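You operate a simulated robot arm through the tools that you are given. There is no shell and no other tool.

Carry out the task below with a simulated robot arm. There is one attempt and no reset: what you move stays moved.

TASK
Let the basin out, rinse the scrubbing brush under the cold tap and lay it back.
Fine: open the plug first; the cold lever ends off. Set down upright: scrubbing brush.

It is judged by the outcome, as a careful person would: the job done as asked, and still so three seconds after it is handed in. It fails if anything else is knocked over, pushed out of place, dropped, spilled or broken.

THE ROBOT
A 7-joint arm with a two-finger parallel gripper, fixed in place. Base frame: the origin is on the floor under the middle of its stand, x ahead of it, y to its left, z up; the work surface is at about z = 86. Lengths are in cm, angles in rad, forces in N, time in s.
It reaches about 137.2 cm from its shoulder. Its first joint turns from -2.601 to 2.601 rad. Payload 3.43 kg.
The TCP is the grasp point between the finger pads, 3 cm short of the fingertips. In the tool frame z runs along the fingers and y along their closing line. The gripper opens to 9.4 cm. The fingers are 2.8 cm wide and 1 cm thick; the gripper's body (5 by 9.6 cm) begins 5.5 cm behind the TCP.
Orientation is told as [roll, pitch, yaw] about the base's x, y, z axes, in that order, counted from this pose: with the fingers straight down and closing along the base's y, the tool's x points along the base's -x, its y along +y and its z along -z.

THE INTERFACE
- The arm moves only by the tool play_rows. Its argument "deltas" is a list of rows, each a list of 7 numbers: the shift along the base's x, y, z in cm, then the turn, a rotation vector about the base's x, y, z in rad, then the opening, from 0 (shut) to 1 (fully open). In form: [[tx, ty, tz, rx, ry, rz, hand], ...]. A call has 1 to 20 rows; each row is the pose to reach, as a shift and turn from the pose commanded when the call began. A row lasts 0.2 s, in which the tool goes at most 5 cm and 0.15 rad; a call with a longer step from one row to the next is refused whole, and so is a gripper value outside its range. Where a pose cannot be reached the arm comes as near as it can. A force on the tool above 60 N (or 10 N above the force at the start of the call, whichever is more), or a blocked arm, ends the call early, and 0.2 s more pass. Each finger travels about 4.5 cm/s and halts on what it meets, pressing with about 22 N; the grip force reading is that of the motor and also rises with nothing between the fingers. The clock runs only during rows and for 0.2 s after the last one: add rows that repeat a pose to give the fingers time. The reply holds the time, the measured pose of the TCP, the force on the tool along the base axes, the opening and the grip force, in the units named above and with some noise, with the torque about the TCP (base axes, N m) and any sound that the robot's microphone picked up.
- Cameras (640 x 400 px; columns grow to the right, rows downward): "scene" is fixed at [40.04, 50.13, 161.04]; the picture's right is [-0.41, -0.91, 0.00], its down [-0.80, 0.36, -0.47] and it looks along [0.43, -0.19, -0.88] (base axes); focal length 338 px, centre (320, 200). "wrist" rides on the gripper at [7.6, 1.4, -10.2] in the tool frame; the picture's right is [-0.18, 0.98, 0.00], its down [-0.75, -0.14, -0.64] and it looks along [-0.63, -0.12, 0.77] (tool axes); focal length 243 px, centre (320, 200). There is no depth. A picture from a camera that has moved, and an enlarged one, comes with that camera's place and axes in the base frame and with its lens.
- get_image(camera): a new picture of that camera. The clock stands still meanwhile.
- close_up(camera, box): a new picture of the part [left, top, right, bottom] of that camera's present view, enlarged. The clock stands still meanwhile.
- finish_job(): hands the job in; it is judged then, once.

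Nothing tells you positions but the pictures and the camera data. Unless the task says otherwise, let go and move clear before handing in.

The tools are called after ">>>" as name(argument=value, ...) on one line, values as JSON. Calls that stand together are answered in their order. play_rows: Moves the arm, as the interface text tells. Its arguments: {"type":"object","properties":{"deltas":{"type":"array"}},"required":["deltas"]} The other tools are called the same way: get_image (camera) takes a picture; close_up (camera, box) takes an enlarged picture of a part of a camera's view; finish_job () hands the job in.

At the start:

```text
t: 0.0
position: [80.9, 15.74, 110.25]
tcp_rot: [0.002, 0.0, 0.001]
ft_force: [-0.6, 0.2, -0.2]
torque: [0.0, 0.01, -0.01]
finger_gap: 9.4
grasp_force: 0.1
```

scene: 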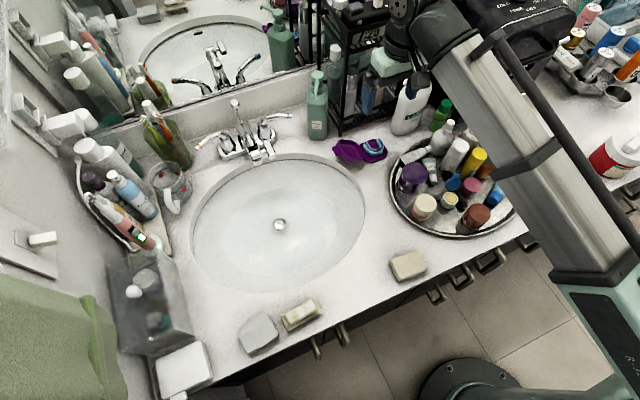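
wrist: 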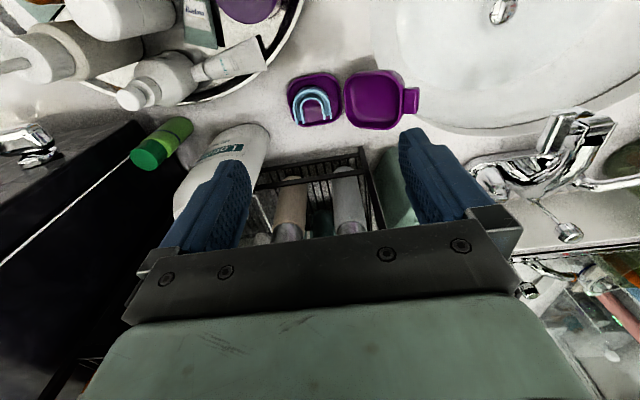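

I see a bathroom counter with a round basin, a two-lever faucet, a drain in the middle and several small items by the front edge, including a brush-like one. I'll look closer before moving.

>>> close_up(camera="scene", box=[180, 80, 340, 180])

>>> close_up(camera="scene", box=[220, 240, 440, 378])

>>> close_up(camera="scene", box=[200, 160, 360, 260])

>>> close_up(camera="scene", box=[60, 100, 220, 260])

```text
4.00 times, centred on (260, 130) of scene
camera zoom: at [40.04, 50.13, 161.04], right [-0.41, -0.91, 0.0], down [-0.8, 0.36, -0.47], along [0.43, -0.19, -0.88], focal length 1352 px, centre (560, 480)
```

zoom: 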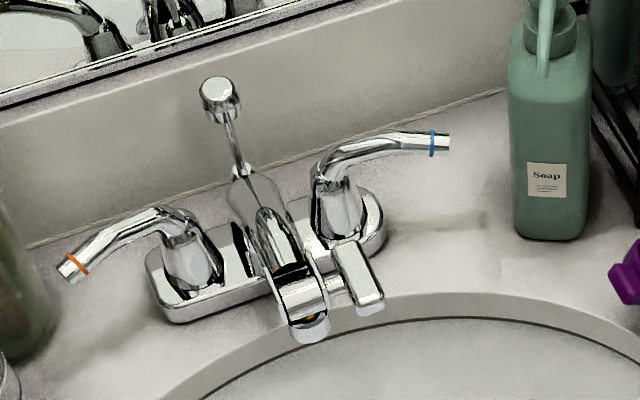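

```text
2.90 times, centred on (330, 309) of scene
camera zoom: at [40.04, 50.13, 161.04], right [-0.41, -0.91, 0.0], down [-0.8, 0.36, -0.47], along [0.43, -0.19, -0.88], focal length 980 px, centre (291, -116)
```

zoom: 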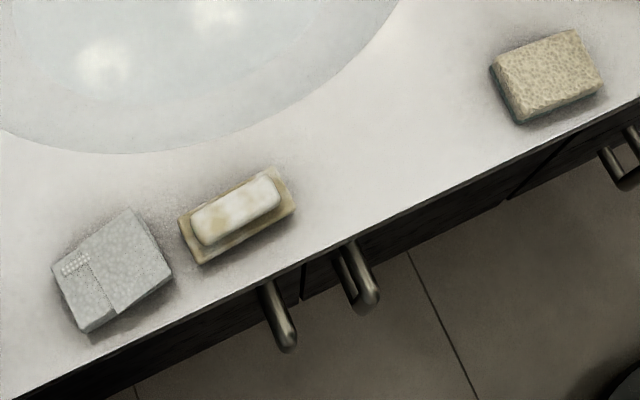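

```text
4.00 times, centred on (280, 210) of scene
camera zoom: at [40.04, 50.13, 161.04], right [-0.41, -0.91, 0.0], down [-0.8, 0.36, -0.47], along [0.43, -0.19, -0.88], focal length 1352 px, centre (480, 160)
```

zoom: 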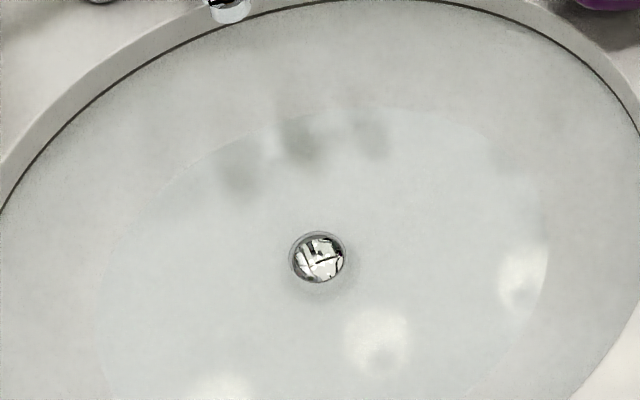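

```text
2.50 times, centred on (140, 180) of scene
camera zoom: at [40.04, 50.13, 161.04], right [-0.41, -0.91, 0.0], down [-0.8, 0.36, -0.47], along [0.43, -0.19, -0.88], focal length 845 px, centre (770, 250)
```

zoom: 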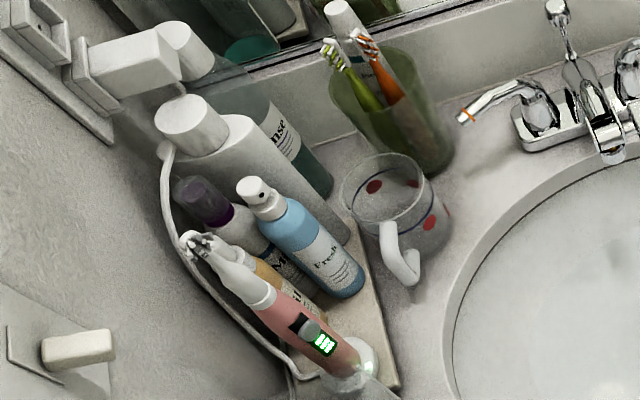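

I see a lift rod behind the spout, an orange-ringed lever on the left and a blue-ringed one on the right. I need a closer look at the three small items at the front edge and the faucet.

>>> close_up(camera="scene", box=[270, 285, 334, 340])

>>> close_up(camera="scene", box=[380, 240, 444, 290])

>>> close_up(camera="scene", box=[228, 305, 292, 360])

>>> close_up(camera="scene", box=[215, 90, 295, 170])

>>> close_up(camera="scene", box=[320, 100, 540, 260])

>>> close_up(camera="scene", box=[90, 220, 250, 400])

```text
7.27 times, centred on (302, 312) of scene
camera zoom: at [40.04, 50.13, 161.04], right [-0.41, -0.91, 0.0], down [-0.8, 0.36, -0.47], along [0.43, -0.19, -0.88], focal length 2459 px, centre (451, -618)
```

zoom: 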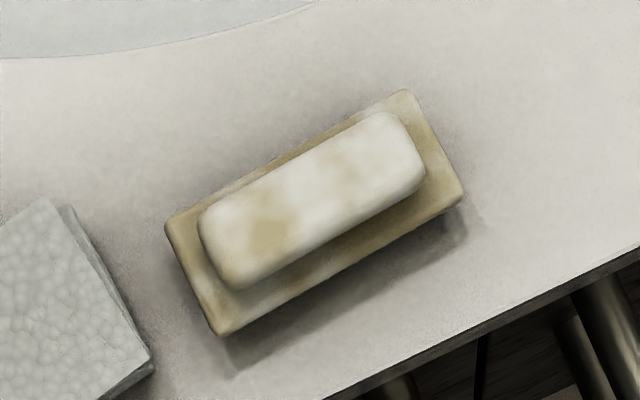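

```text
8.00 times, centred on (412, 265) of scene
camera zoom: at [40.04, 50.13, 161.04], right [-0.41, -0.91, 0.0], down [-0.8, 0.36, -0.47], along [0.43, -0.19, -0.88], focal length 2705 px, centre (-416, -320)
```

zoom: 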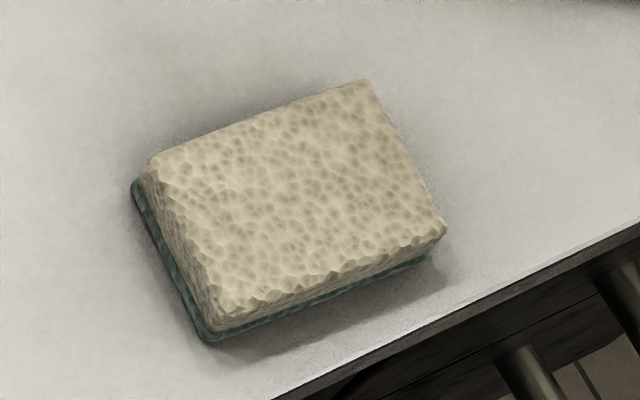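

```text
7.27 times, centred on (260, 332) of scene
camera zoom: at [40.04, 50.13, 161.04], right [-0.41, -0.91, 0.0], down [-0.8, 0.36, -0.47], along [0.43, -0.19, -0.88], focal length 2459 px, centre (756, -764)
```

zoom: 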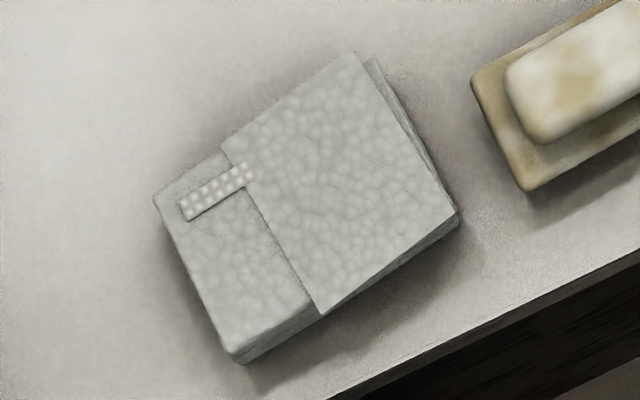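

```text
5.00 times, centred on (255, 130) of scene
camera zoom: at [40.04, 50.13, 161.04], right [-0.41, -0.91, 0.0], down [-0.8, 0.36, -0.47], along [0.43, -0.19, -0.88], focal length 1690 px, centre (645, 550)
```

zoom: 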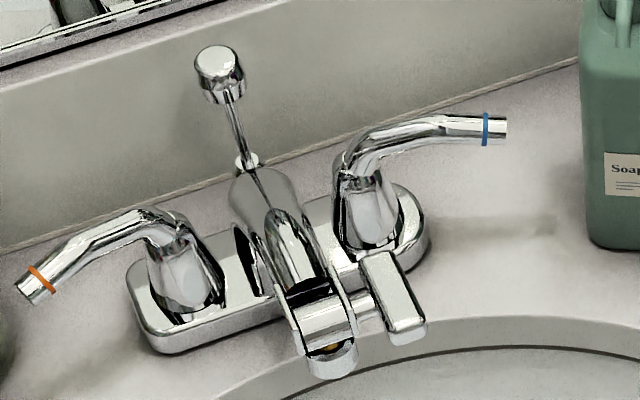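

```text
2.50 times, centred on (430, 180) of scene
camera zoom: at [40.04, 50.13, 161.04], right [-0.41, -0.91, 0.0], down [-0.8, 0.36, -0.47], along [0.43, -0.19, -0.88], focal length 845 px, centre (45, 250)
```

zoom: 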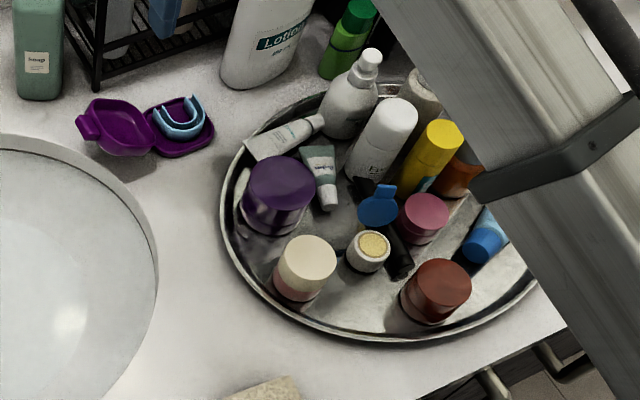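

```text
2.22 times, centred on (170, 310) of scene
camera zoom: at [40.04, 50.13, 161.04], right [-0.41, -0.91, 0.0], down [-0.8, 0.36, -0.47], along [0.43, -0.19, -0.88], focal length 751 px, centre (653, -44)
```

zoom: 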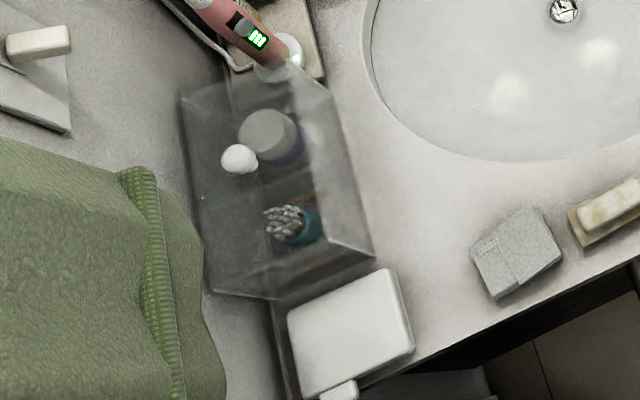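

I take the middle item (tan base, cream top) at about (53, 49, 88) as the likely scrubbing brush. I'll rise and move over to view it with the wrist camera.

>>> play_rows(deltas=[[0, 0, 4, 0, 0, 0, 1], [0, 0, 8, 0, 0, 0, 1], [0, 0, 12, 0, 0, 0, 1], [0, 0, 15, 0, 0, 0, 1], [-3, 2.6, 15, 0, 0, 0, 1], [-6, 5.2, 15, 0, 0, 0, 1], [-9, 7.8, 15, 0, 0, 0, 1], [-12, 10.4, 15, 0, 0, 0, 1], [-15, 13, 15, 0, 0, 0, 1], [-18, 15.6, 15, 0, 0, 0, 1], [-21, 18.2, 15, 0, 0, 0, 1], [-24, 20.8, 15, 0, 0, 0, 1], [-27, 23.4, 15, 0, 0, 0, 1], [-30, 26, 15, 0, 0, 0, 1], [-32, 28.6, 15, 0, 0, 0, 1], [-34, 31.2, 15, 0, 0, 0, 1], [-34, 31.2, 15, 0, 0, 0, 1]])

```text
t: 3.6
position: [49.88, 50.39, 118.12]
tcp_rot: [0.064, -0.058, -0.004]
ft_force: [-0.4, 0.1, 1.2]
torque: [0.0, 0.01, 0.02]
finger_gap: 9.4
grasp_force: 0.1
out of reach, approached as far as the arm can: row 2, 3, 4, 5, 6, 7, 8, 9, 10, 11, 12, 13, 14, 15, 16, 17
```

The arm could not hold z=125, so it is at about (49.9, 50.4, 118). I'll look from here.

>>> get_image(camera="wrist")

>>> get_image(camera="scene")

```text
taken
camera wrist: at [41.67, 51.11, 128.0], right [0.18, 0.98, 0.07], down [0.72, -0.18, 0.67], along [0.67, -0.07, -0.74], focal length 243 px, centre (320, 200)
```

wrist: 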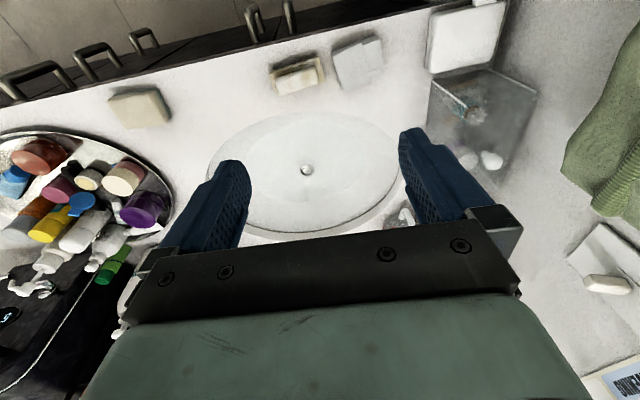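

```text
taken
```

scene: 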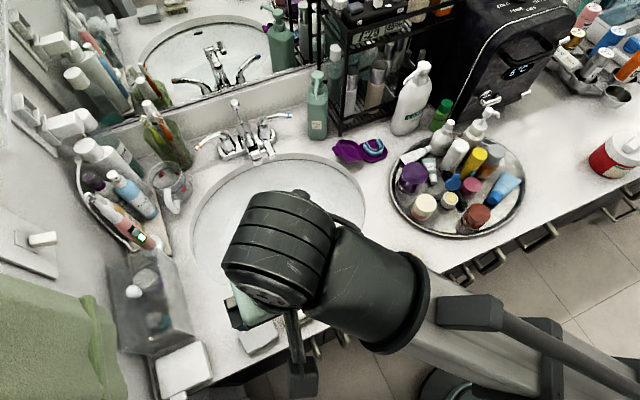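

The wrist camera sees the three items along the front edge and the drain. I'll enlarge those.

>>> close_up(camera="wrist", box=[260, 45, 340, 105])

>>> close_up(camera="wrist", box=[320, 30, 400, 90])

>>> close_up(camera="wrist", box=[250, 130, 410, 240])

>>> close_up(camera="wrist", box=[410, 0, 540, 180])

```text
6.67 times, centred on (300, 75) of wrist
camera zoom: at [41.67, 51.11, 128.0], right [0.18, 0.98, 0.07], down [0.72, -0.18, 0.67], along [0.67, -0.07, -0.74], focal length 1618 px, centre (453, 1033)
```

zoom: 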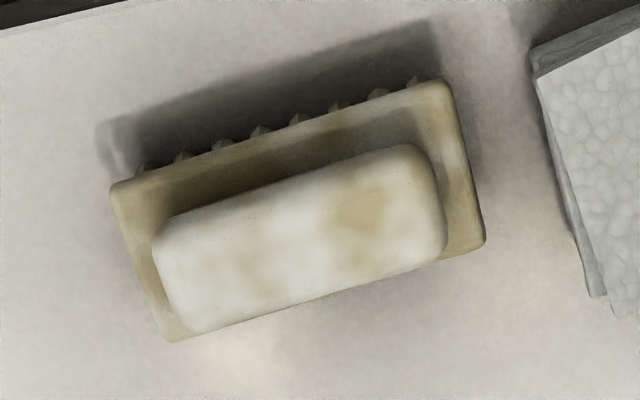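

```text
6.67 times, centred on (360, 60) of wrist
camera zoom: at [41.67, 51.11, 128.0], right [0.18, 0.98, 0.07], down [0.72, -0.18, 0.67], along [0.67, -0.07, -0.74], focal length 1618 px, centre (53, 1133)
```

zoom: 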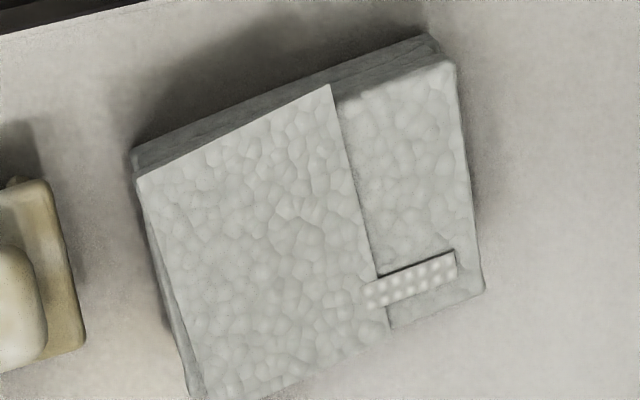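

```text
3.64 times, centred on (330, 185) of wrist
camera zoom: at [41.67, 51.11, 128.0], right [0.18, 0.98, 0.07], down [0.72, -0.18, 0.67], along [0.67, -0.07, -0.74], focal length 882 px, centre (284, 254)
```

zoom: 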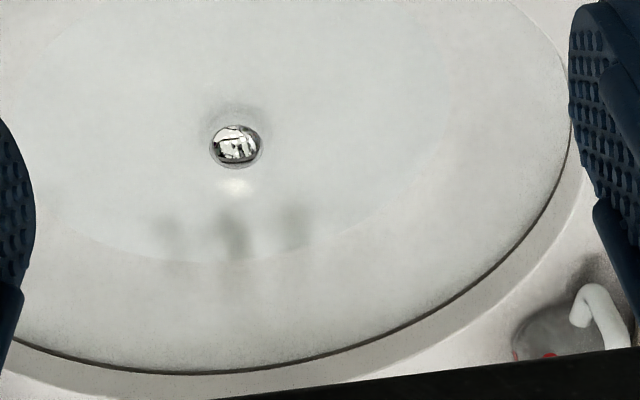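

```text
2.22 times, centred on (475, 90) of wrist
camera zoom: at [41.67, 51.11, 128.0], right [0.18, 0.98, 0.07], down [0.72, -0.18, 0.67], along [0.67, -0.07, -0.74], focal length 539 px, centre (-24, 444)
```

zoom: 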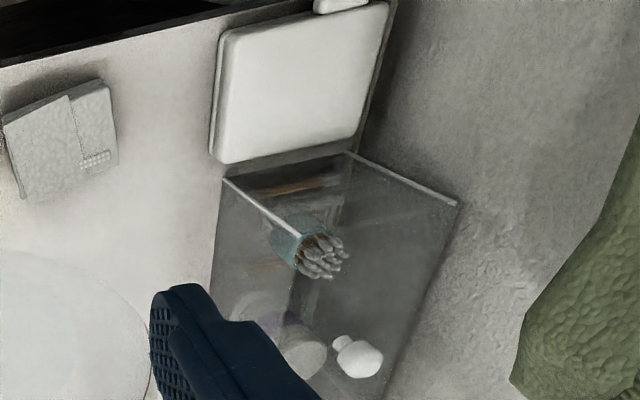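

The middle item is confirmed as the scrubbing brush: bristles point down, with a cream handle on top, at about (52.8, 48.6). I'll drop back to a reachable height to recover a clean pose.

>>> play_rows(deltas=[[0, 0, -4, 0, 0, 0, 1], [0, 0, -8, 0, 0, 0, 1], [0, 0, -12, 0, 0, 0, 1], [0, 0, -14, 0, 0, 0, 1], [0, 0, -14, 0, 0, 0, 1]])

```text
t: 4.8
position: [49.85, 50.51, 104.23]
tcp_rot: [0.065, -0.057, -0.002]
ft_force: [-0.5, 0.5, 0.1]
torque: [0.01, -0.01, 0.02]
finger_gap: 9.41
grasp_force: 0.0
```

The commanded pose follows the reached one. I'll straighten the tool and move over the basin toward the faucet, staying at z≈110, to look at it.

>>> play_rows(deltas=[[0, 0, 2, -0.03, 0.03, 0, 1], [0, 0, 5, -0.065, 0.057, 0.002, 1], [4, -0.5, 6, -0.065, 0.057, 0.002, 1], [8, -1, 6, -0.065, 0.057, 0.002, 1], [12, -1.5, 6, -0.065, 0.057, 0.002, 1], [16, -2, 6, -0.065, 0.057, 0.002, 1], [20, -2.5, 6, -0.065, 0.057, 0.002, 1], [24, -3, 6, -0.065, 0.057, 0.002, 1], [28, -3.5, 6, -0.065, 0.057, 0.002, 1], [32, -3.5, 6, -0.065, 0.057, 0.002, 1], [34, -3.5, 6, -0.065, 0.057, 0.002, 1], [34, -3.5, 6, -0.065, 0.057, 0.002, 1]])

>>> get_image(camera="wrist")

>>> get_image(camera="scene")

```text
t: 7.4
position: [83.48, 46.77, 110.07]
tcp_rot: [-0.002, 0.0, 0.001]
ft_force: [0.0, -0.3, 0.3]
torque: [-0.04, 0.03, -0.01]
finger_gap: 9.4
grasp_force: 0.0
```

```text
taken
camera wrist: at [75.86, 48.18, 120.39], right [0.18, 0.98, 0.0], down [0.75, -0.14, 0.64], along [0.63, -0.12, -0.77], focal length 243 px, centre (320, 200)
```

wrist: 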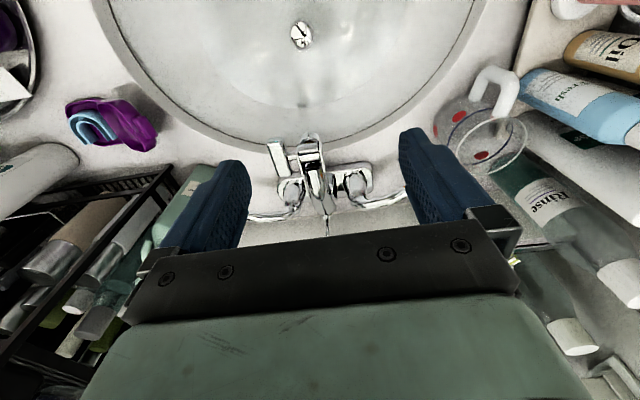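

```text
taken
```

scene: 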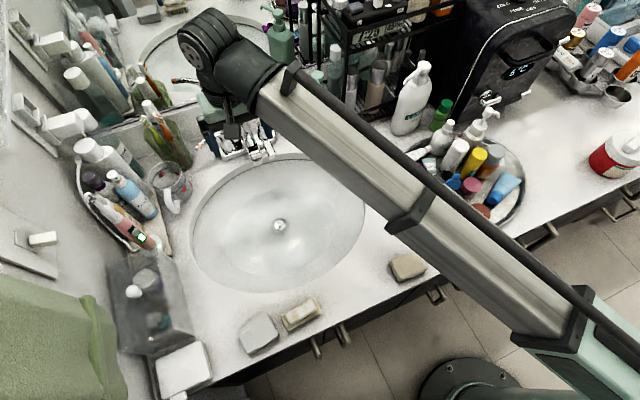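

From here the faucet is between the fingers. I'll enlarge it.

>>> close_up(camera="wrist", box=[240, 130, 410, 245])

>>> close_up(camera="scene", box=[180, 80, 300, 170])

```text
3.48 times, centred on (325, 188) of wrist
camera zoom: at [75.86, 48.18, 120.39], right [0.18, 0.98, 0.0], down [0.75, -0.14, 0.64], along [0.63, -0.12, -0.77], focal length 844 px, centre (303, 244)
```

zoom: 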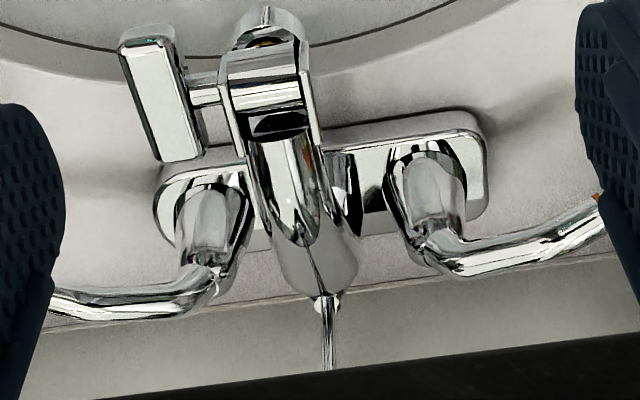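

```text
4.44 times, centred on (240, 125) of scene
camera zoom: at [40.04, 50.13, 161.04], right [-0.41, -0.91, 0.0], down [-0.8, 0.36, -0.47], along [0.43, -0.19, -0.88], focal length 1503 px, centre (676, 533)
```

zoom: 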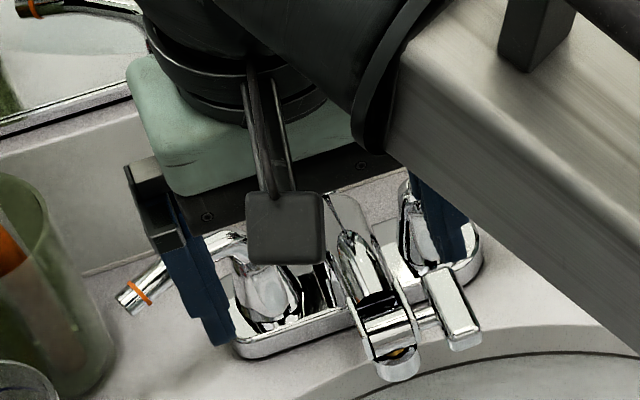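

I estimate the lift-rod knob at about (103, 44.6, 100), with the wall near x=108. I'll move a bit further forward at the same height to see the faucet more from above.

>>> play_rows(deltas=[[3, -0.5, 1, 0, 0, 0, 1], [6, -1, 2, 0, 0, 0, 1], [9, -1.5, 2, 0, 0, 0, 1], [9, -1.5, 2, 0, 0, 0, 1]])

>>> get_image(camera="wrist")

>>> close_up(camera="wrist", box=[240, 100, 410, 245])

```text
t: 8.4
position: [92.63, 45.44, 112.07]
tcp_rot: [-0.001, 0.001, 0.002]
ft_force: [-1.2, -0.4, -0.1]
torque: [-0.01, 0.02, 0.04]
finger_gap: 9.4
grasp_force: 0.0
```

```text
taken
camera wrist: at [84.95, 46.77, 122.37], right [0.18, 0.98, 0.0], down [0.75, -0.14, 0.64], along [0.63, -0.12, -0.77], focal length 243 px, centre (320, 200)
```

wrist: 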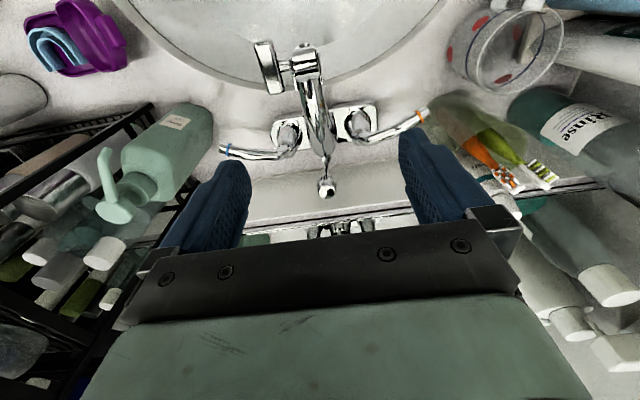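

```text
2.76 times, centred on (325, 172) of wrist
camera zoom: at [84.95, 46.77, 122.37], right [0.18, 0.98, 0.0], down [0.75, -0.14, 0.64], along [0.63, -0.12, -0.77], focal length 669 px, centre (306, 276)
```

zoom: 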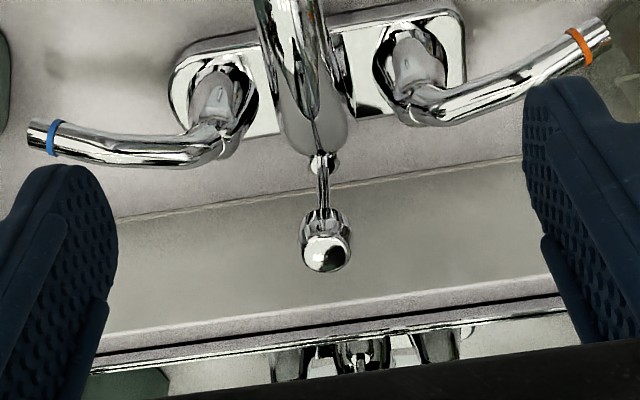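

The picture is clear now: the knob top is at about (100.2, 44.7, 102.6), and the cold lever runs from (98.5, 40, 95) to a tip at (96.6, 32.3, 96). I'll close the fingers, tilt them forward to keep the wrist off the mirror, and hover above the knob.

>>> play_rows(deltas=[[0, 0, 0, 0, -0.1, 0, 0.5], [0, 0, 0, 0, -0.2, 0, 0], [0, 0, 0, 0, -0.3, 0, 0], [0, 0, 0, 0, -0.4, 0, 0], [0, 0, 0, 0, -0.4, 0, 0], [2, -0.3, 0, 0, -0.4, 0, 0], [5, -0.5, 0, 0, -0.4, 0, 0], [7.4, -0.74, -1, 0, -0.4, 0, 0], [7.4, -0.74, -3, 0, -0.4, 0, 0], [7.4, -0.74, -3, 0, -0.4, 0, 0]])

>>> get_image(camera="wrist")

>>> get_image(camera="scene")

```text
t: 10.6
position: [99.98, 44.68, 109.12]
tcp_rot: [0.0, -0.4, 0.002]
ft_force: [0.2, -0.7, 0.5]
torque: [-0.01, 0.0, 0.0]
finger_gap: 0.01
grasp_force: 22.5
```

```text
taken
camera wrist: at [89.04, 46.03, 115.52], right [0.17, 0.98, 0.07], down [0.44, -0.14, 0.88], along [0.88, -0.12, -0.46], focal length 243 px, centre (320, 200)
```

wrist: 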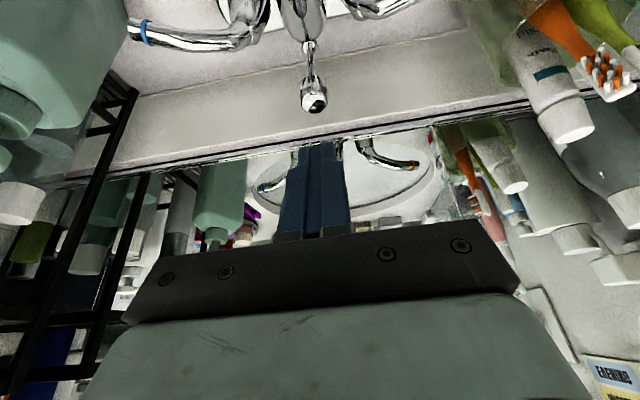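

```text
taken
```

scene: 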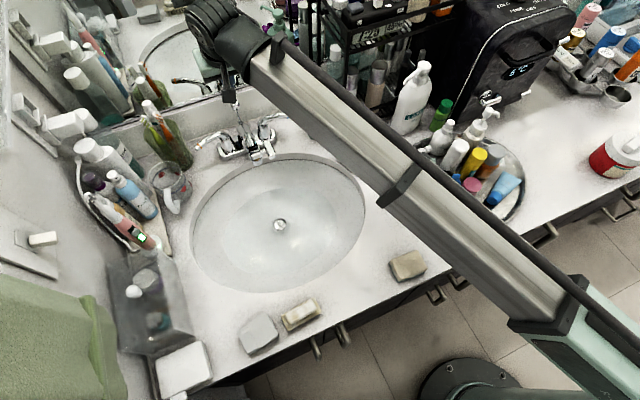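

The fingertips are centred over the knob, about 3 cm above it. I'll press straight down slowly and watch the force.

>>> play_rows(deltas=[[0, 0, -1, 0, 0, 0, 0], [0, 0, -2, 0, 0, 0, 0], [0, 0, -2.8, 0, 0, 0, 0], [0, 0, -3.4, 0, 0, 0, 0], [0, 0, -4, 0, 0, 0, 0], [0, 0, -4.5, 0, 0, 0, 0], [0, 0, -5, 0, 0, 0, 0]])

>>> get_image(camera="wrist")

>>> close_up(camera="scene", box=[200, 70, 320, 170])

```text
t: 12.2
position: [100.08, 44.77, 104.09]
tcp_rot: [-0.003, -0.399, 0.001]
ft_force: [0.6, -0.6, -0.3]
torque: [0.0, -0.02, -0.01]
finger_gap: 0.0
grasp_force: 22.0
```

```text
taken
camera wrist: at [89.03, 46.17, 110.49], right [0.17, 0.98, 0.07], down [0.44, -0.14, 0.89], along [0.88, -0.12, -0.46], focal length 243 px, centre (320, 200)
```

wrist: 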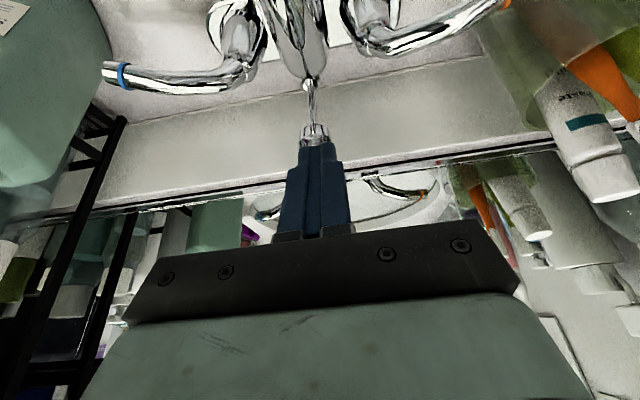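

```text
4.00 times, centred on (260, 120) of scene
camera zoom: at [40.04, 50.13, 161.04], right [-0.41, -0.91, 0.0], down [-0.8, 0.36, -0.47], along [0.43, -0.19, -0.88], focal length 1352 px, centre (560, 520)
```

zoom: 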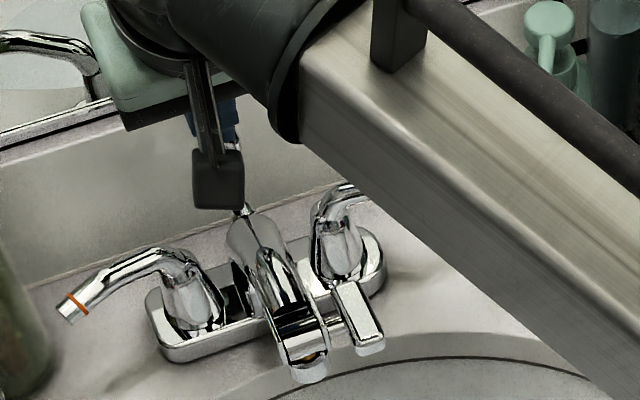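

No force is felt yet, and the knob sits right at the fingertips. I'll enlarge the view to see whether contact was made.

>>> close_up(camera="wrist", box=[270, 70, 360, 170])

```text
4.00 times, centred on (315, 120) of wrist
camera zoom: at [89.03, 46.17, 110.49], right [0.17, 0.98, 0.07], down [0.44, -0.14, 0.89], along [0.88, -0.12, -0.46], focal length 970 px, centre (340, 520)
```

zoom: 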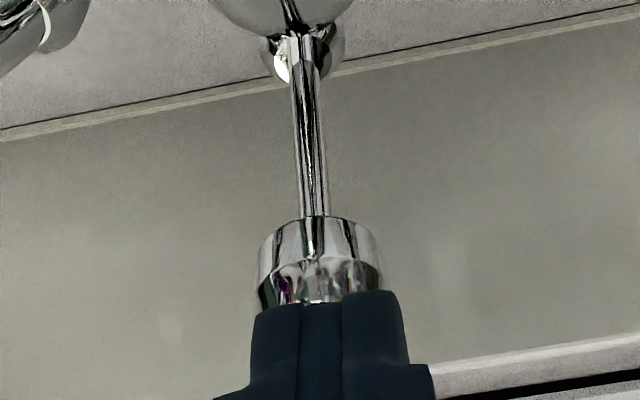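

The knob has already moved down about 1.5 cm with little force. I'll keep pressing it down.

>>> play_rows(deltas=[[0, 0, -0.5, 0, 0, 0, 0], [0, 0, -1, 0, 0, 0, 0], [0, 0, -1.5, 0, 0, 0, 0], [0, 0, -2, 0, 0, 0, 0]])

>>> close_up(camera="wrist", box=[270, 70, 360, 170])

>>> close_up(camera="scene", box=[200, 160, 360, 260])

```text
t: 13.2
position: [100.07, 44.75, 102.15]
tcp_rot: [-0.002, -0.4, 0.002]
ft_force: [-0.1, -0.1, 0.4]
torque: [0.01, 0.03, -0.01]
finger_gap: 0.01
grasp_force: 22.0
```

```text
4.00 times, centred on (315, 120) of wrist
camera zoom: at [88.98, 46.07, 108.55], right [0.17, 0.98, 0.07], down [0.45, -0.14, 0.88], along [0.88, -0.12, -0.46], focal length 970 px, centre (340, 520)
```

zoom: 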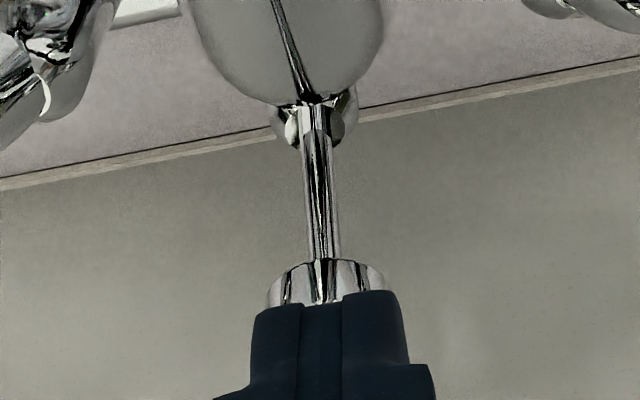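

```text
4.00 times, centred on (280, 210) of scene
camera zoom: at [40.04, 50.13, 161.04], right [-0.41, -0.91, 0.0], down [-0.8, 0.36, -0.47], along [0.43, -0.19, -0.88], focal length 1352 px, centre (480, 160)
```

zoom: 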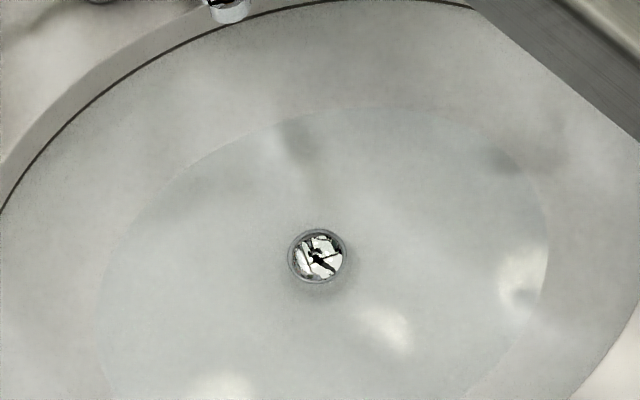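

The fingertips may be sliding in front of the knob instead of pressing its top. I'll lift back to the earlier hover pose and compare against the first picture.

>>> play_rows(deltas=[[0, 0, 2, 0, 0, 0, 0], [0, 0, 4, 0, 0, 0, 0], [0, 0, 6, 0, 0, 0, 0], [-0.1, -0.07, 6.97, 0, 0, 0, 0], [-0.1, -0.07, 6.97, 0, 0, 0, 0]])

>>> get_image(camera="wrist")

>>> close_up(camera="wrist", box=[270, 20, 360, 120])

```text
t: 14.4
position: [99.92, 44.73, 108.9]
tcp_rot: [-0.002, -0.398, 0.001]
ft_force: [0.1, 0.3, 0.5]
torque: [0.02, 0.02, -0.01]
finger_gap: 0.02
grasp_force: 21.9
```

```text
taken
camera wrist: at [88.84, 46.05, 115.39], right [0.17, 0.98, 0.07], down [0.44, -0.14, 0.88], along [0.88, -0.12, -0.46], focal length 243 px, centre (320, 200)
```

wrist: 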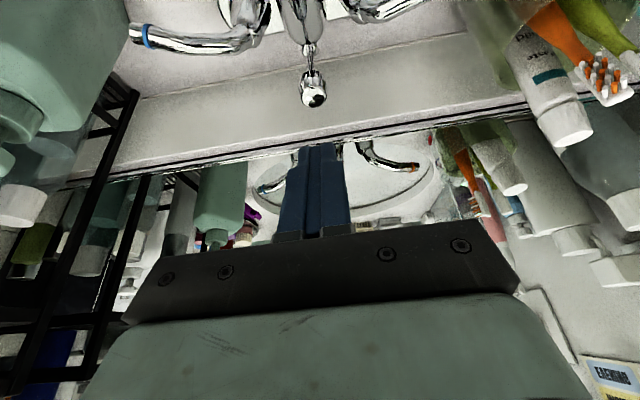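

```text
4.00 times, centred on (315, 70) of wrist
camera zoom: at [88.84, 46.05, 115.39], right [0.17, 0.98, 0.07], down [0.44, -0.14, 0.88], along [0.88, -0.12, -0.46], focal length 970 px, centre (340, 720)
```

zoom: 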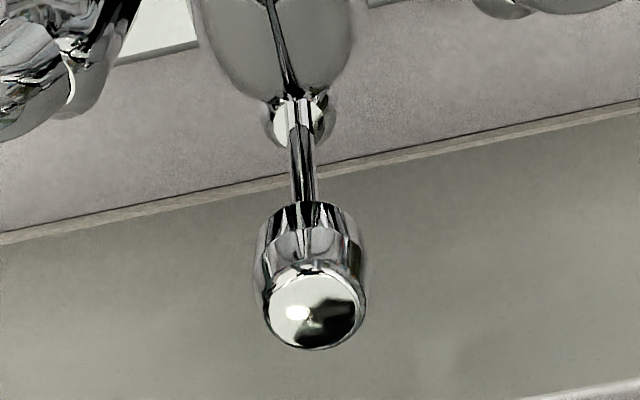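

The knob moved only slightly, so the fingers were passing in front of it. I'll shift sideways for a second view to fix the knob's depth properly.

>>> play_rows(deltas=[[0, -2.5, 0, 0, 0, 0, 0], [0, -5, 0, 0, 0, 0, 0], [0, -6, 0, 0, 0, 0, 0], [0, -6, 0, 0, 0, 0, 0]])

>>> get_image(camera="wrist")

>>> close_up(camera="wrist", box=[360, 20, 450, 120])

```text
t: 15.4
position: [99.83, 38.82, 109.07]
tcp_rot: [-0.001, -0.399, 0.004]
ft_force: [-0.1, 0.1, -0.5]
torque: [-0.01, 0.02, 0.03]
finger_gap: 0.0
grasp_force: 22.0
```

```text
taken
camera wrist: at [88.81, 40.09, 115.56], right [0.17, 0.98, 0.07], down [0.44, -0.14, 0.89], along [0.88, -0.12, -0.46], focal length 243 px, centre (320, 200)
```

wrist: 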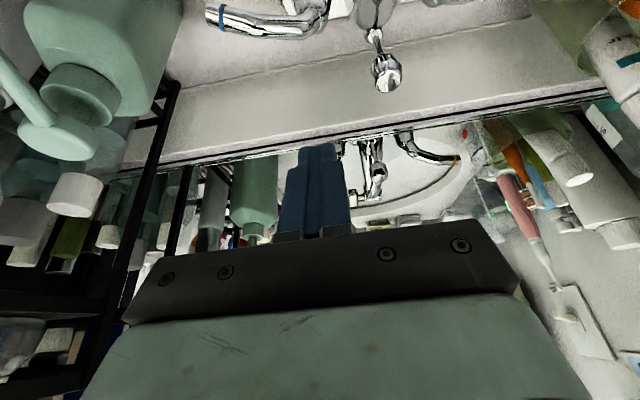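

```text
4.00 times, centred on (405, 70) of wrist
camera zoom: at [88.81, 40.09, 115.56], right [0.17, 0.98, 0.07], down [0.44, -0.14, 0.89], along [0.88, -0.12, -0.46], focal length 970 px, centre (-20, 720)
```

zoom: 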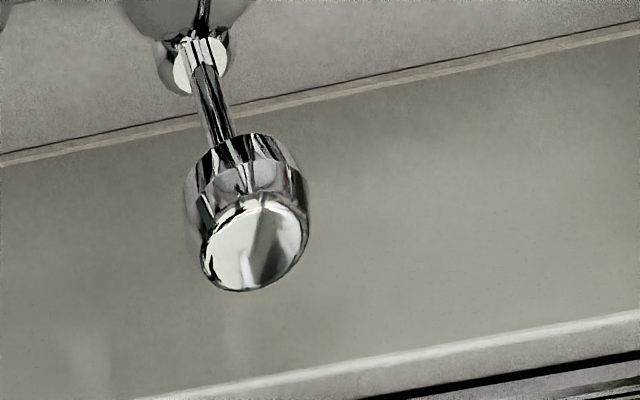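

Stereo places the knob top at (102.2, 44.4, 99.0), so my earlier x was 2 cm short. I'll centre the fingertips over it and press down slowly.

>>> play_rows(deltas=[[1, 3, 0, 0, 0, 0, 0], [2.4, 5.63, 0, 0, 0, 0, 0], [2.4, 5.63, -2, 0, 0, 0, 0], [2.4, 5.63, -4, 0, 0, 0, 0], [2.4, 5.63, -5.5, 0, 0, 0, 0], [2.4, 5.63, -6.2, 0, 0, 0, 0], [2.4, 5.63, -6.8, 0, 0, 0, 0], [2.4, 5.63, -7.2, 0, 0, 0, 0], [2.4, 5.63, -7.6, 0, 0, 0, 0], [2.4, 5.63, -8, 0, 0, 0, 0]])

>>> get_image(camera="wrist")

>>> close_up(camera="wrist", box=[270, 70, 360, 170])

```text
t: 17.6
position: [102.3, 44.27, 101.1]
tcp_rot: [-0.002, -0.399, 0.001]
ft_force: [0.2, -0.3, 1.0]
torque: [0.03, 0.01, 0.03]
finger_gap: 0.0
grasp_force: 21.7
```

```text
taken
camera wrist: at [91.33, 45.61, 107.62], right [0.17, 0.98, 0.07], down [0.44, -0.14, 0.89], along [0.88, -0.12, -0.46], focal length 243 px, centre (320, 200)
```

wrist: 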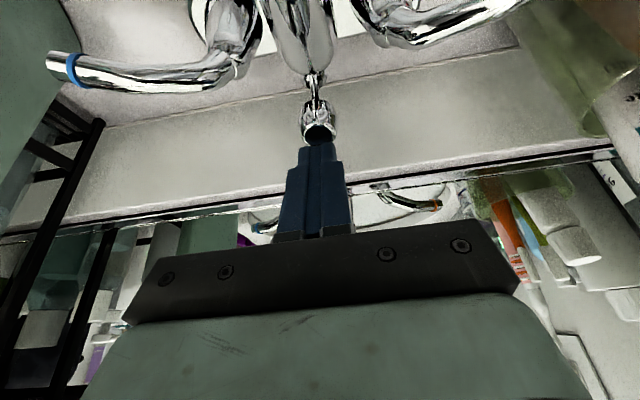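

```text
4.00 times, centred on (315, 120) of wrist
camera zoom: at [91.33, 45.61, 107.62], right [0.17, 0.98, 0.07], down [0.44, -0.14, 0.89], along [0.88, -0.12, -0.46], focal length 970 px, centre (340, 520)
```

zoom: 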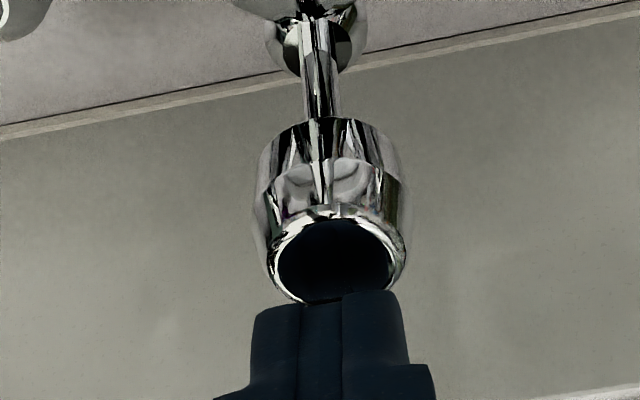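

The fingertips are now right over the knob top (reflected in it). I'll continue pressing down in small steps.

>>> play_rows(deltas=[[0, 0, -0.4, 0, 0, 0, 0], [0, 0, -0.8, 0, 0, 0, 0], [0, 0, -1.2, 0, 0, 0, 0], [0, 0, -1.6, 0, 0, 0, 0], [0, 0, -2, 0, 0, 0, 0]])

>>> close_up(camera="wrist", box=[270, 70, 360, 170])

>>> close_up(camera="scene", box=[200, 160, 360, 260])

```text
t: 18.7
position: [102.36, 44.24, 100.5]
tcp_rot: [0.001, -0.413, 0.002]
ft_force: [-10.0, -2.9, 28.6]
torque: [-0.1, 0.36, 0.04]
finger_gap: 0.01
grasp_force: 22.7
stopped in row 5: the force on the tool passed its limit at 64 N (the readings are from after the stop); the commanded pose is now the measured one
```

```text
4.00 times, centred on (315, 120) of wrist
camera zoom: at [91.25, 45.6, 106.75], right [0.17, 0.98, 0.08], down [0.43, -0.14, 0.89], along [0.89, -0.12, -0.45], focal length 970 px, centre (340, 520)
```

zoom: 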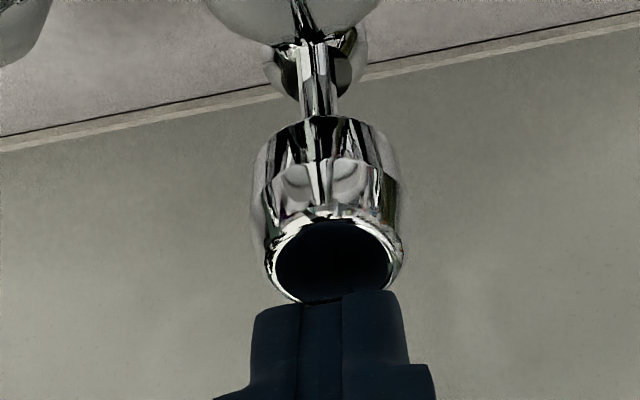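

```text
4.00 times, centred on (280, 210) of scene
camera zoom: at [40.04, 50.13, 161.04], right [-0.41, -0.91, 0.0], down [-0.8, 0.36, -0.47], along [0.43, -0.19, -0.88], focal length 1352 px, centre (480, 160)
```

zoom: 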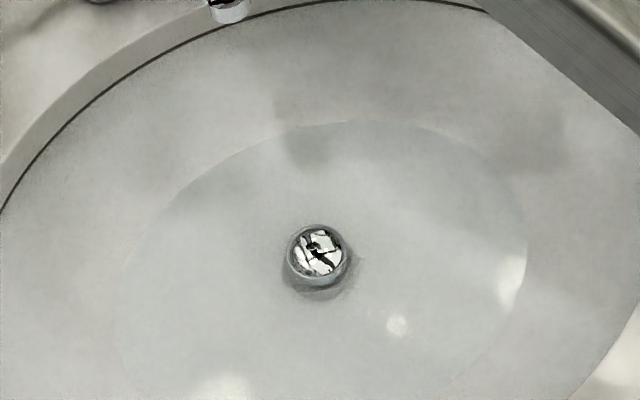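

The stopper has popped up and the water level is dropping, so the plug is open. I'll lift off the knob, then check the drain and lever.

>>> play_rows(deltas=[[0, 0, 1, 0, 0, 0, 0], [0, 0, 3, 0, 0.013, 0, 0], [0, 0, 6, 0, 0.013, 0, 0], [0, -3, 9, 0, 0.06, 0, 0], [-2, -6, 10, 0, 0.16, 0, 0], [-2, -6, 10, 0, 0.16, 0, 0]])

>>> get_image(camera="wrist")

>>> get_image(camera="scene")

>>> close_up(camera="wrist", box=[200, 0, 420, 140])

```text
t: 20.1
position: [100.38, 38.44, 110.17]
tcp_rot: [-0.001, -0.247, 0.0]
ft_force: [0.5, 0.2, 0.0]
torque: [-0.03, -0.03, 0.0]
finger_gap: 0.02
grasp_force: 22.3
```

```text
taken
camera wrist: at [90.48, 39.72, 118.16], right [0.18, 0.98, 0.05], down [0.57, -0.14, 0.81], along [0.8, -0.12, -0.59], focal length 243 px, centre (320, 200)
```

wrist: 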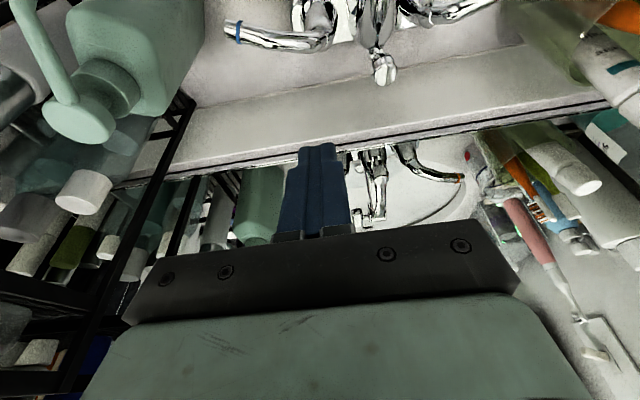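

```text
taken
```

scene: 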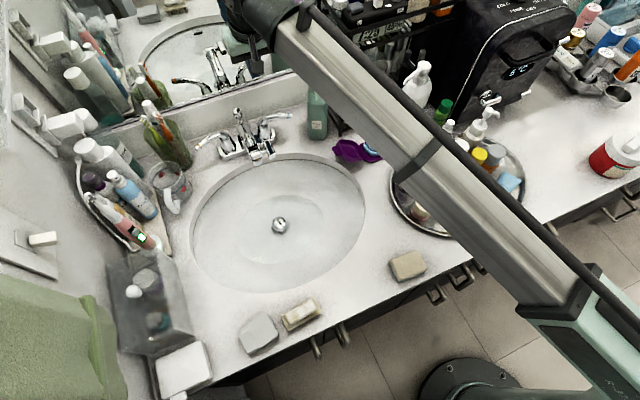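

```text
2.86 times, centred on (310, 70) of wrist
camera zoom: at [90.48, 39.72, 118.16], right [0.18, 0.98, 0.05], down [0.57, -0.14, 0.81], along [0.8, -0.12, -0.59], focal length 693 px, centre (349, 571)
```

zoom: 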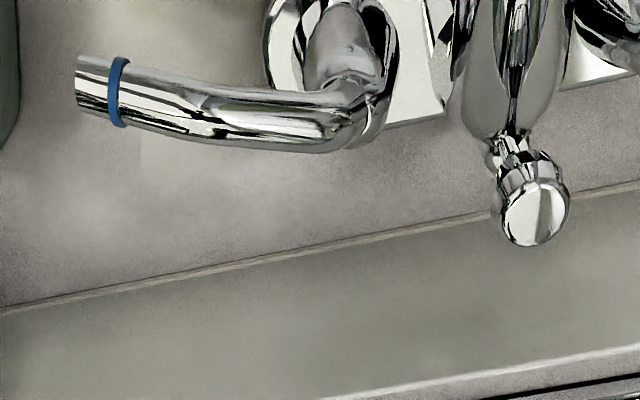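

The basin is draining and the knob stays down. Next I'll lower the closed fingers behind the cold lever (between it and the backsplash, at y≈35.7).

>>> play_rows(deltas=[[1, -1.5, 0, 0, -0.03, 0, 0], [1.9, -2.7, 0, 0, -0.053, 0, 0], [1.9, -2.7, -3, 0, -0.053, 0, 0], [1.9, -2.7, -6, 0, -0.053, 0, 0], [1.9, -2.7, -9, 0, -0.053, 0, 0], [1.9, -2.7, -11, 0, -0.053, 0, 0], [1.9, -2.7, -11, 0, -0.053, 0, 0]])

>>> get_image(camera="wrist")

>>> close_up(camera="scene", box=[200, 60, 360, 170])

```text
t: 21.7
position: [102.42, 35.49, 98.87]
tcp_rot: [0.001, -0.302, 0.001]
ft_force: [0.4, -0.4, -0.4]
torque: [0.0, 0.0, -0.01]
finger_gap: 0.0
grasp_force: 22.0
```

```text
taken
camera wrist: at [92.1, 36.86, 106.37], right [0.17, 0.98, 0.06], down [0.53, -0.14, 0.84], along [0.83, -0.12, -0.54], focal length 243 px, centre (320, 200)
```

wrist: 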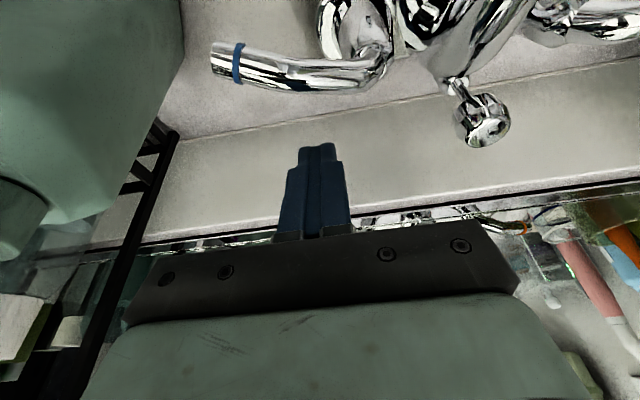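

```text
3.64 times, centred on (280, 115) of scene
camera zoom: at [40.04, 50.13, 161.04], right [-0.41, -0.91, 0.0], down [-0.8, 0.36, -0.47], along [0.43, -0.19, -0.88], focal length 1229 px, centre (466, 509)
```

zoom: 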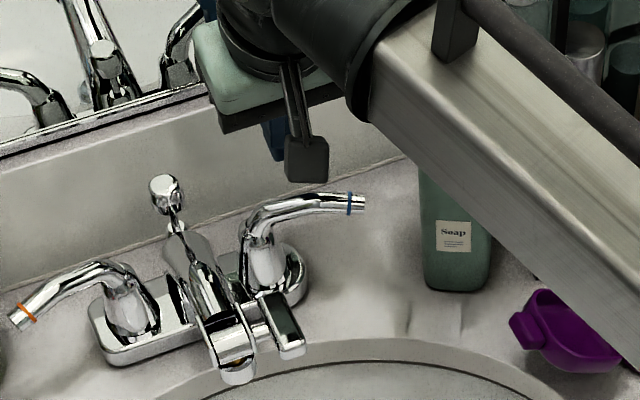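

The fingertips are behind the lever with clearance. I'll go down 3.3 cm and begin pulling the lever toward the user.

>>> play_rows(deltas=[[0, 0, -1.5, 0, 0, 0, 0], [0, 0, -3.3, 0, 0, 0, 0], [-1, 0, -3.3, 0, 0, 0, 0], [-1.6, 0, -3.3, 0, 0, 0, 0], [-2.1, 0, -3.3, 0, 0, 0, 0], [-2.6, 0, -3.3, 0, 0, 0, 0], [-3.1, 0, -3.3, 0, 0, 0, 0], [-3.5, 0, -3.3, 0, 0, 0, 0]])

>>> get_image(camera="wrist")

>>> close_up(camera="scene", box=[200, 60, 360, 170])

```text
t: 23.5
position: [98.98, 35.61, 95.63]
tcp_rot: [0.001, -0.302, 0.001]
ft_force: [0.9, -0.6, 1.0]
torque: [-0.03, -0.01, -0.01]
finger_gap: 0.01
grasp_force: 22.3
```

```text
taken
camera wrist: at [88.6, 36.93, 103.15], right [0.17, 0.98, 0.06], down [0.53, -0.14, 0.84], along [0.83, -0.12, -0.54], focal length 243 px, centre (320, 200)
```

wrist: 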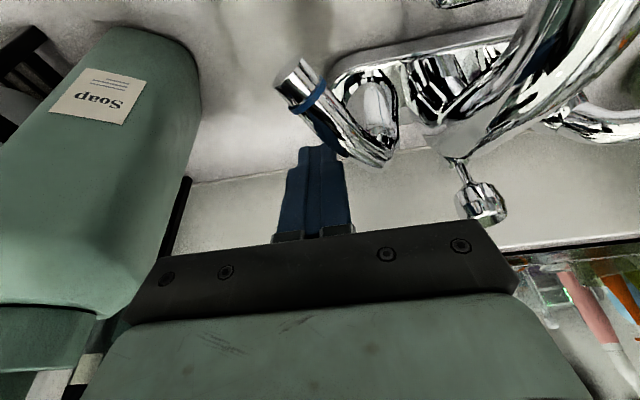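

```text
3.64 times, centred on (280, 115) of scene
camera zoom: at [40.04, 50.13, 161.04], right [-0.41, -0.91, 0.0], down [-0.8, 0.36, -0.47], along [0.43, -0.19, -0.88], focal length 1229 px, centre (466, 509)
```

zoom: 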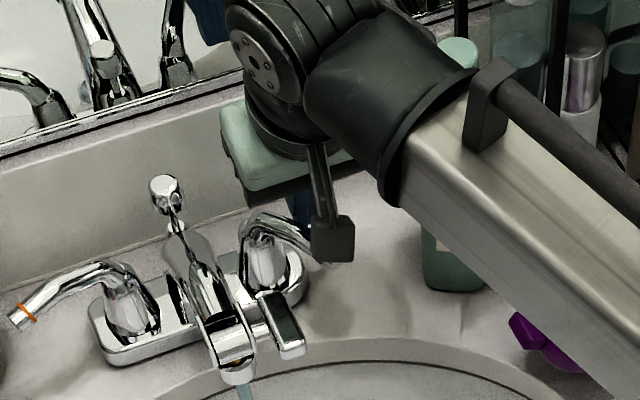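

The lever swung forward and a water stream now comes from the spout. I'll check the stream in the scene picture.

>>> close_up(camera="scene", box=[190, 120, 370, 260])

>>> get_image(camera="scene")

```text
2.86 times, centred on (280, 190) of scene
camera zoom: at [40.04, 50.13, 161.04], right [-0.41, -0.91, 0.0], down [-0.8, 0.36, -0.47], along [0.43, -0.19, -0.88], focal length 966 px, centre (434, 229)
```

zoom: 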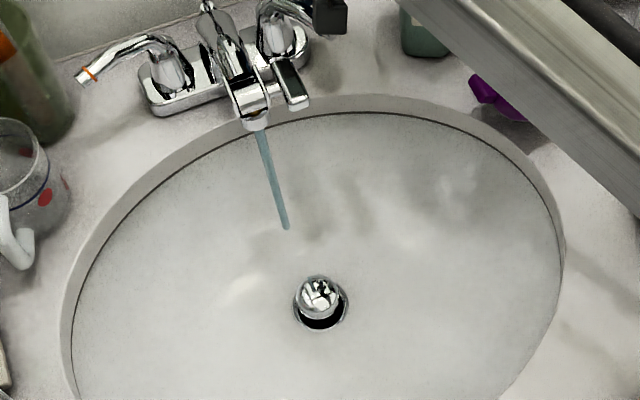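

```text
taken
```

scene: 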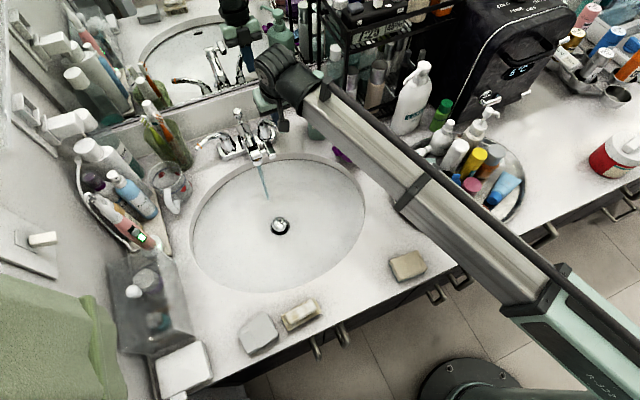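

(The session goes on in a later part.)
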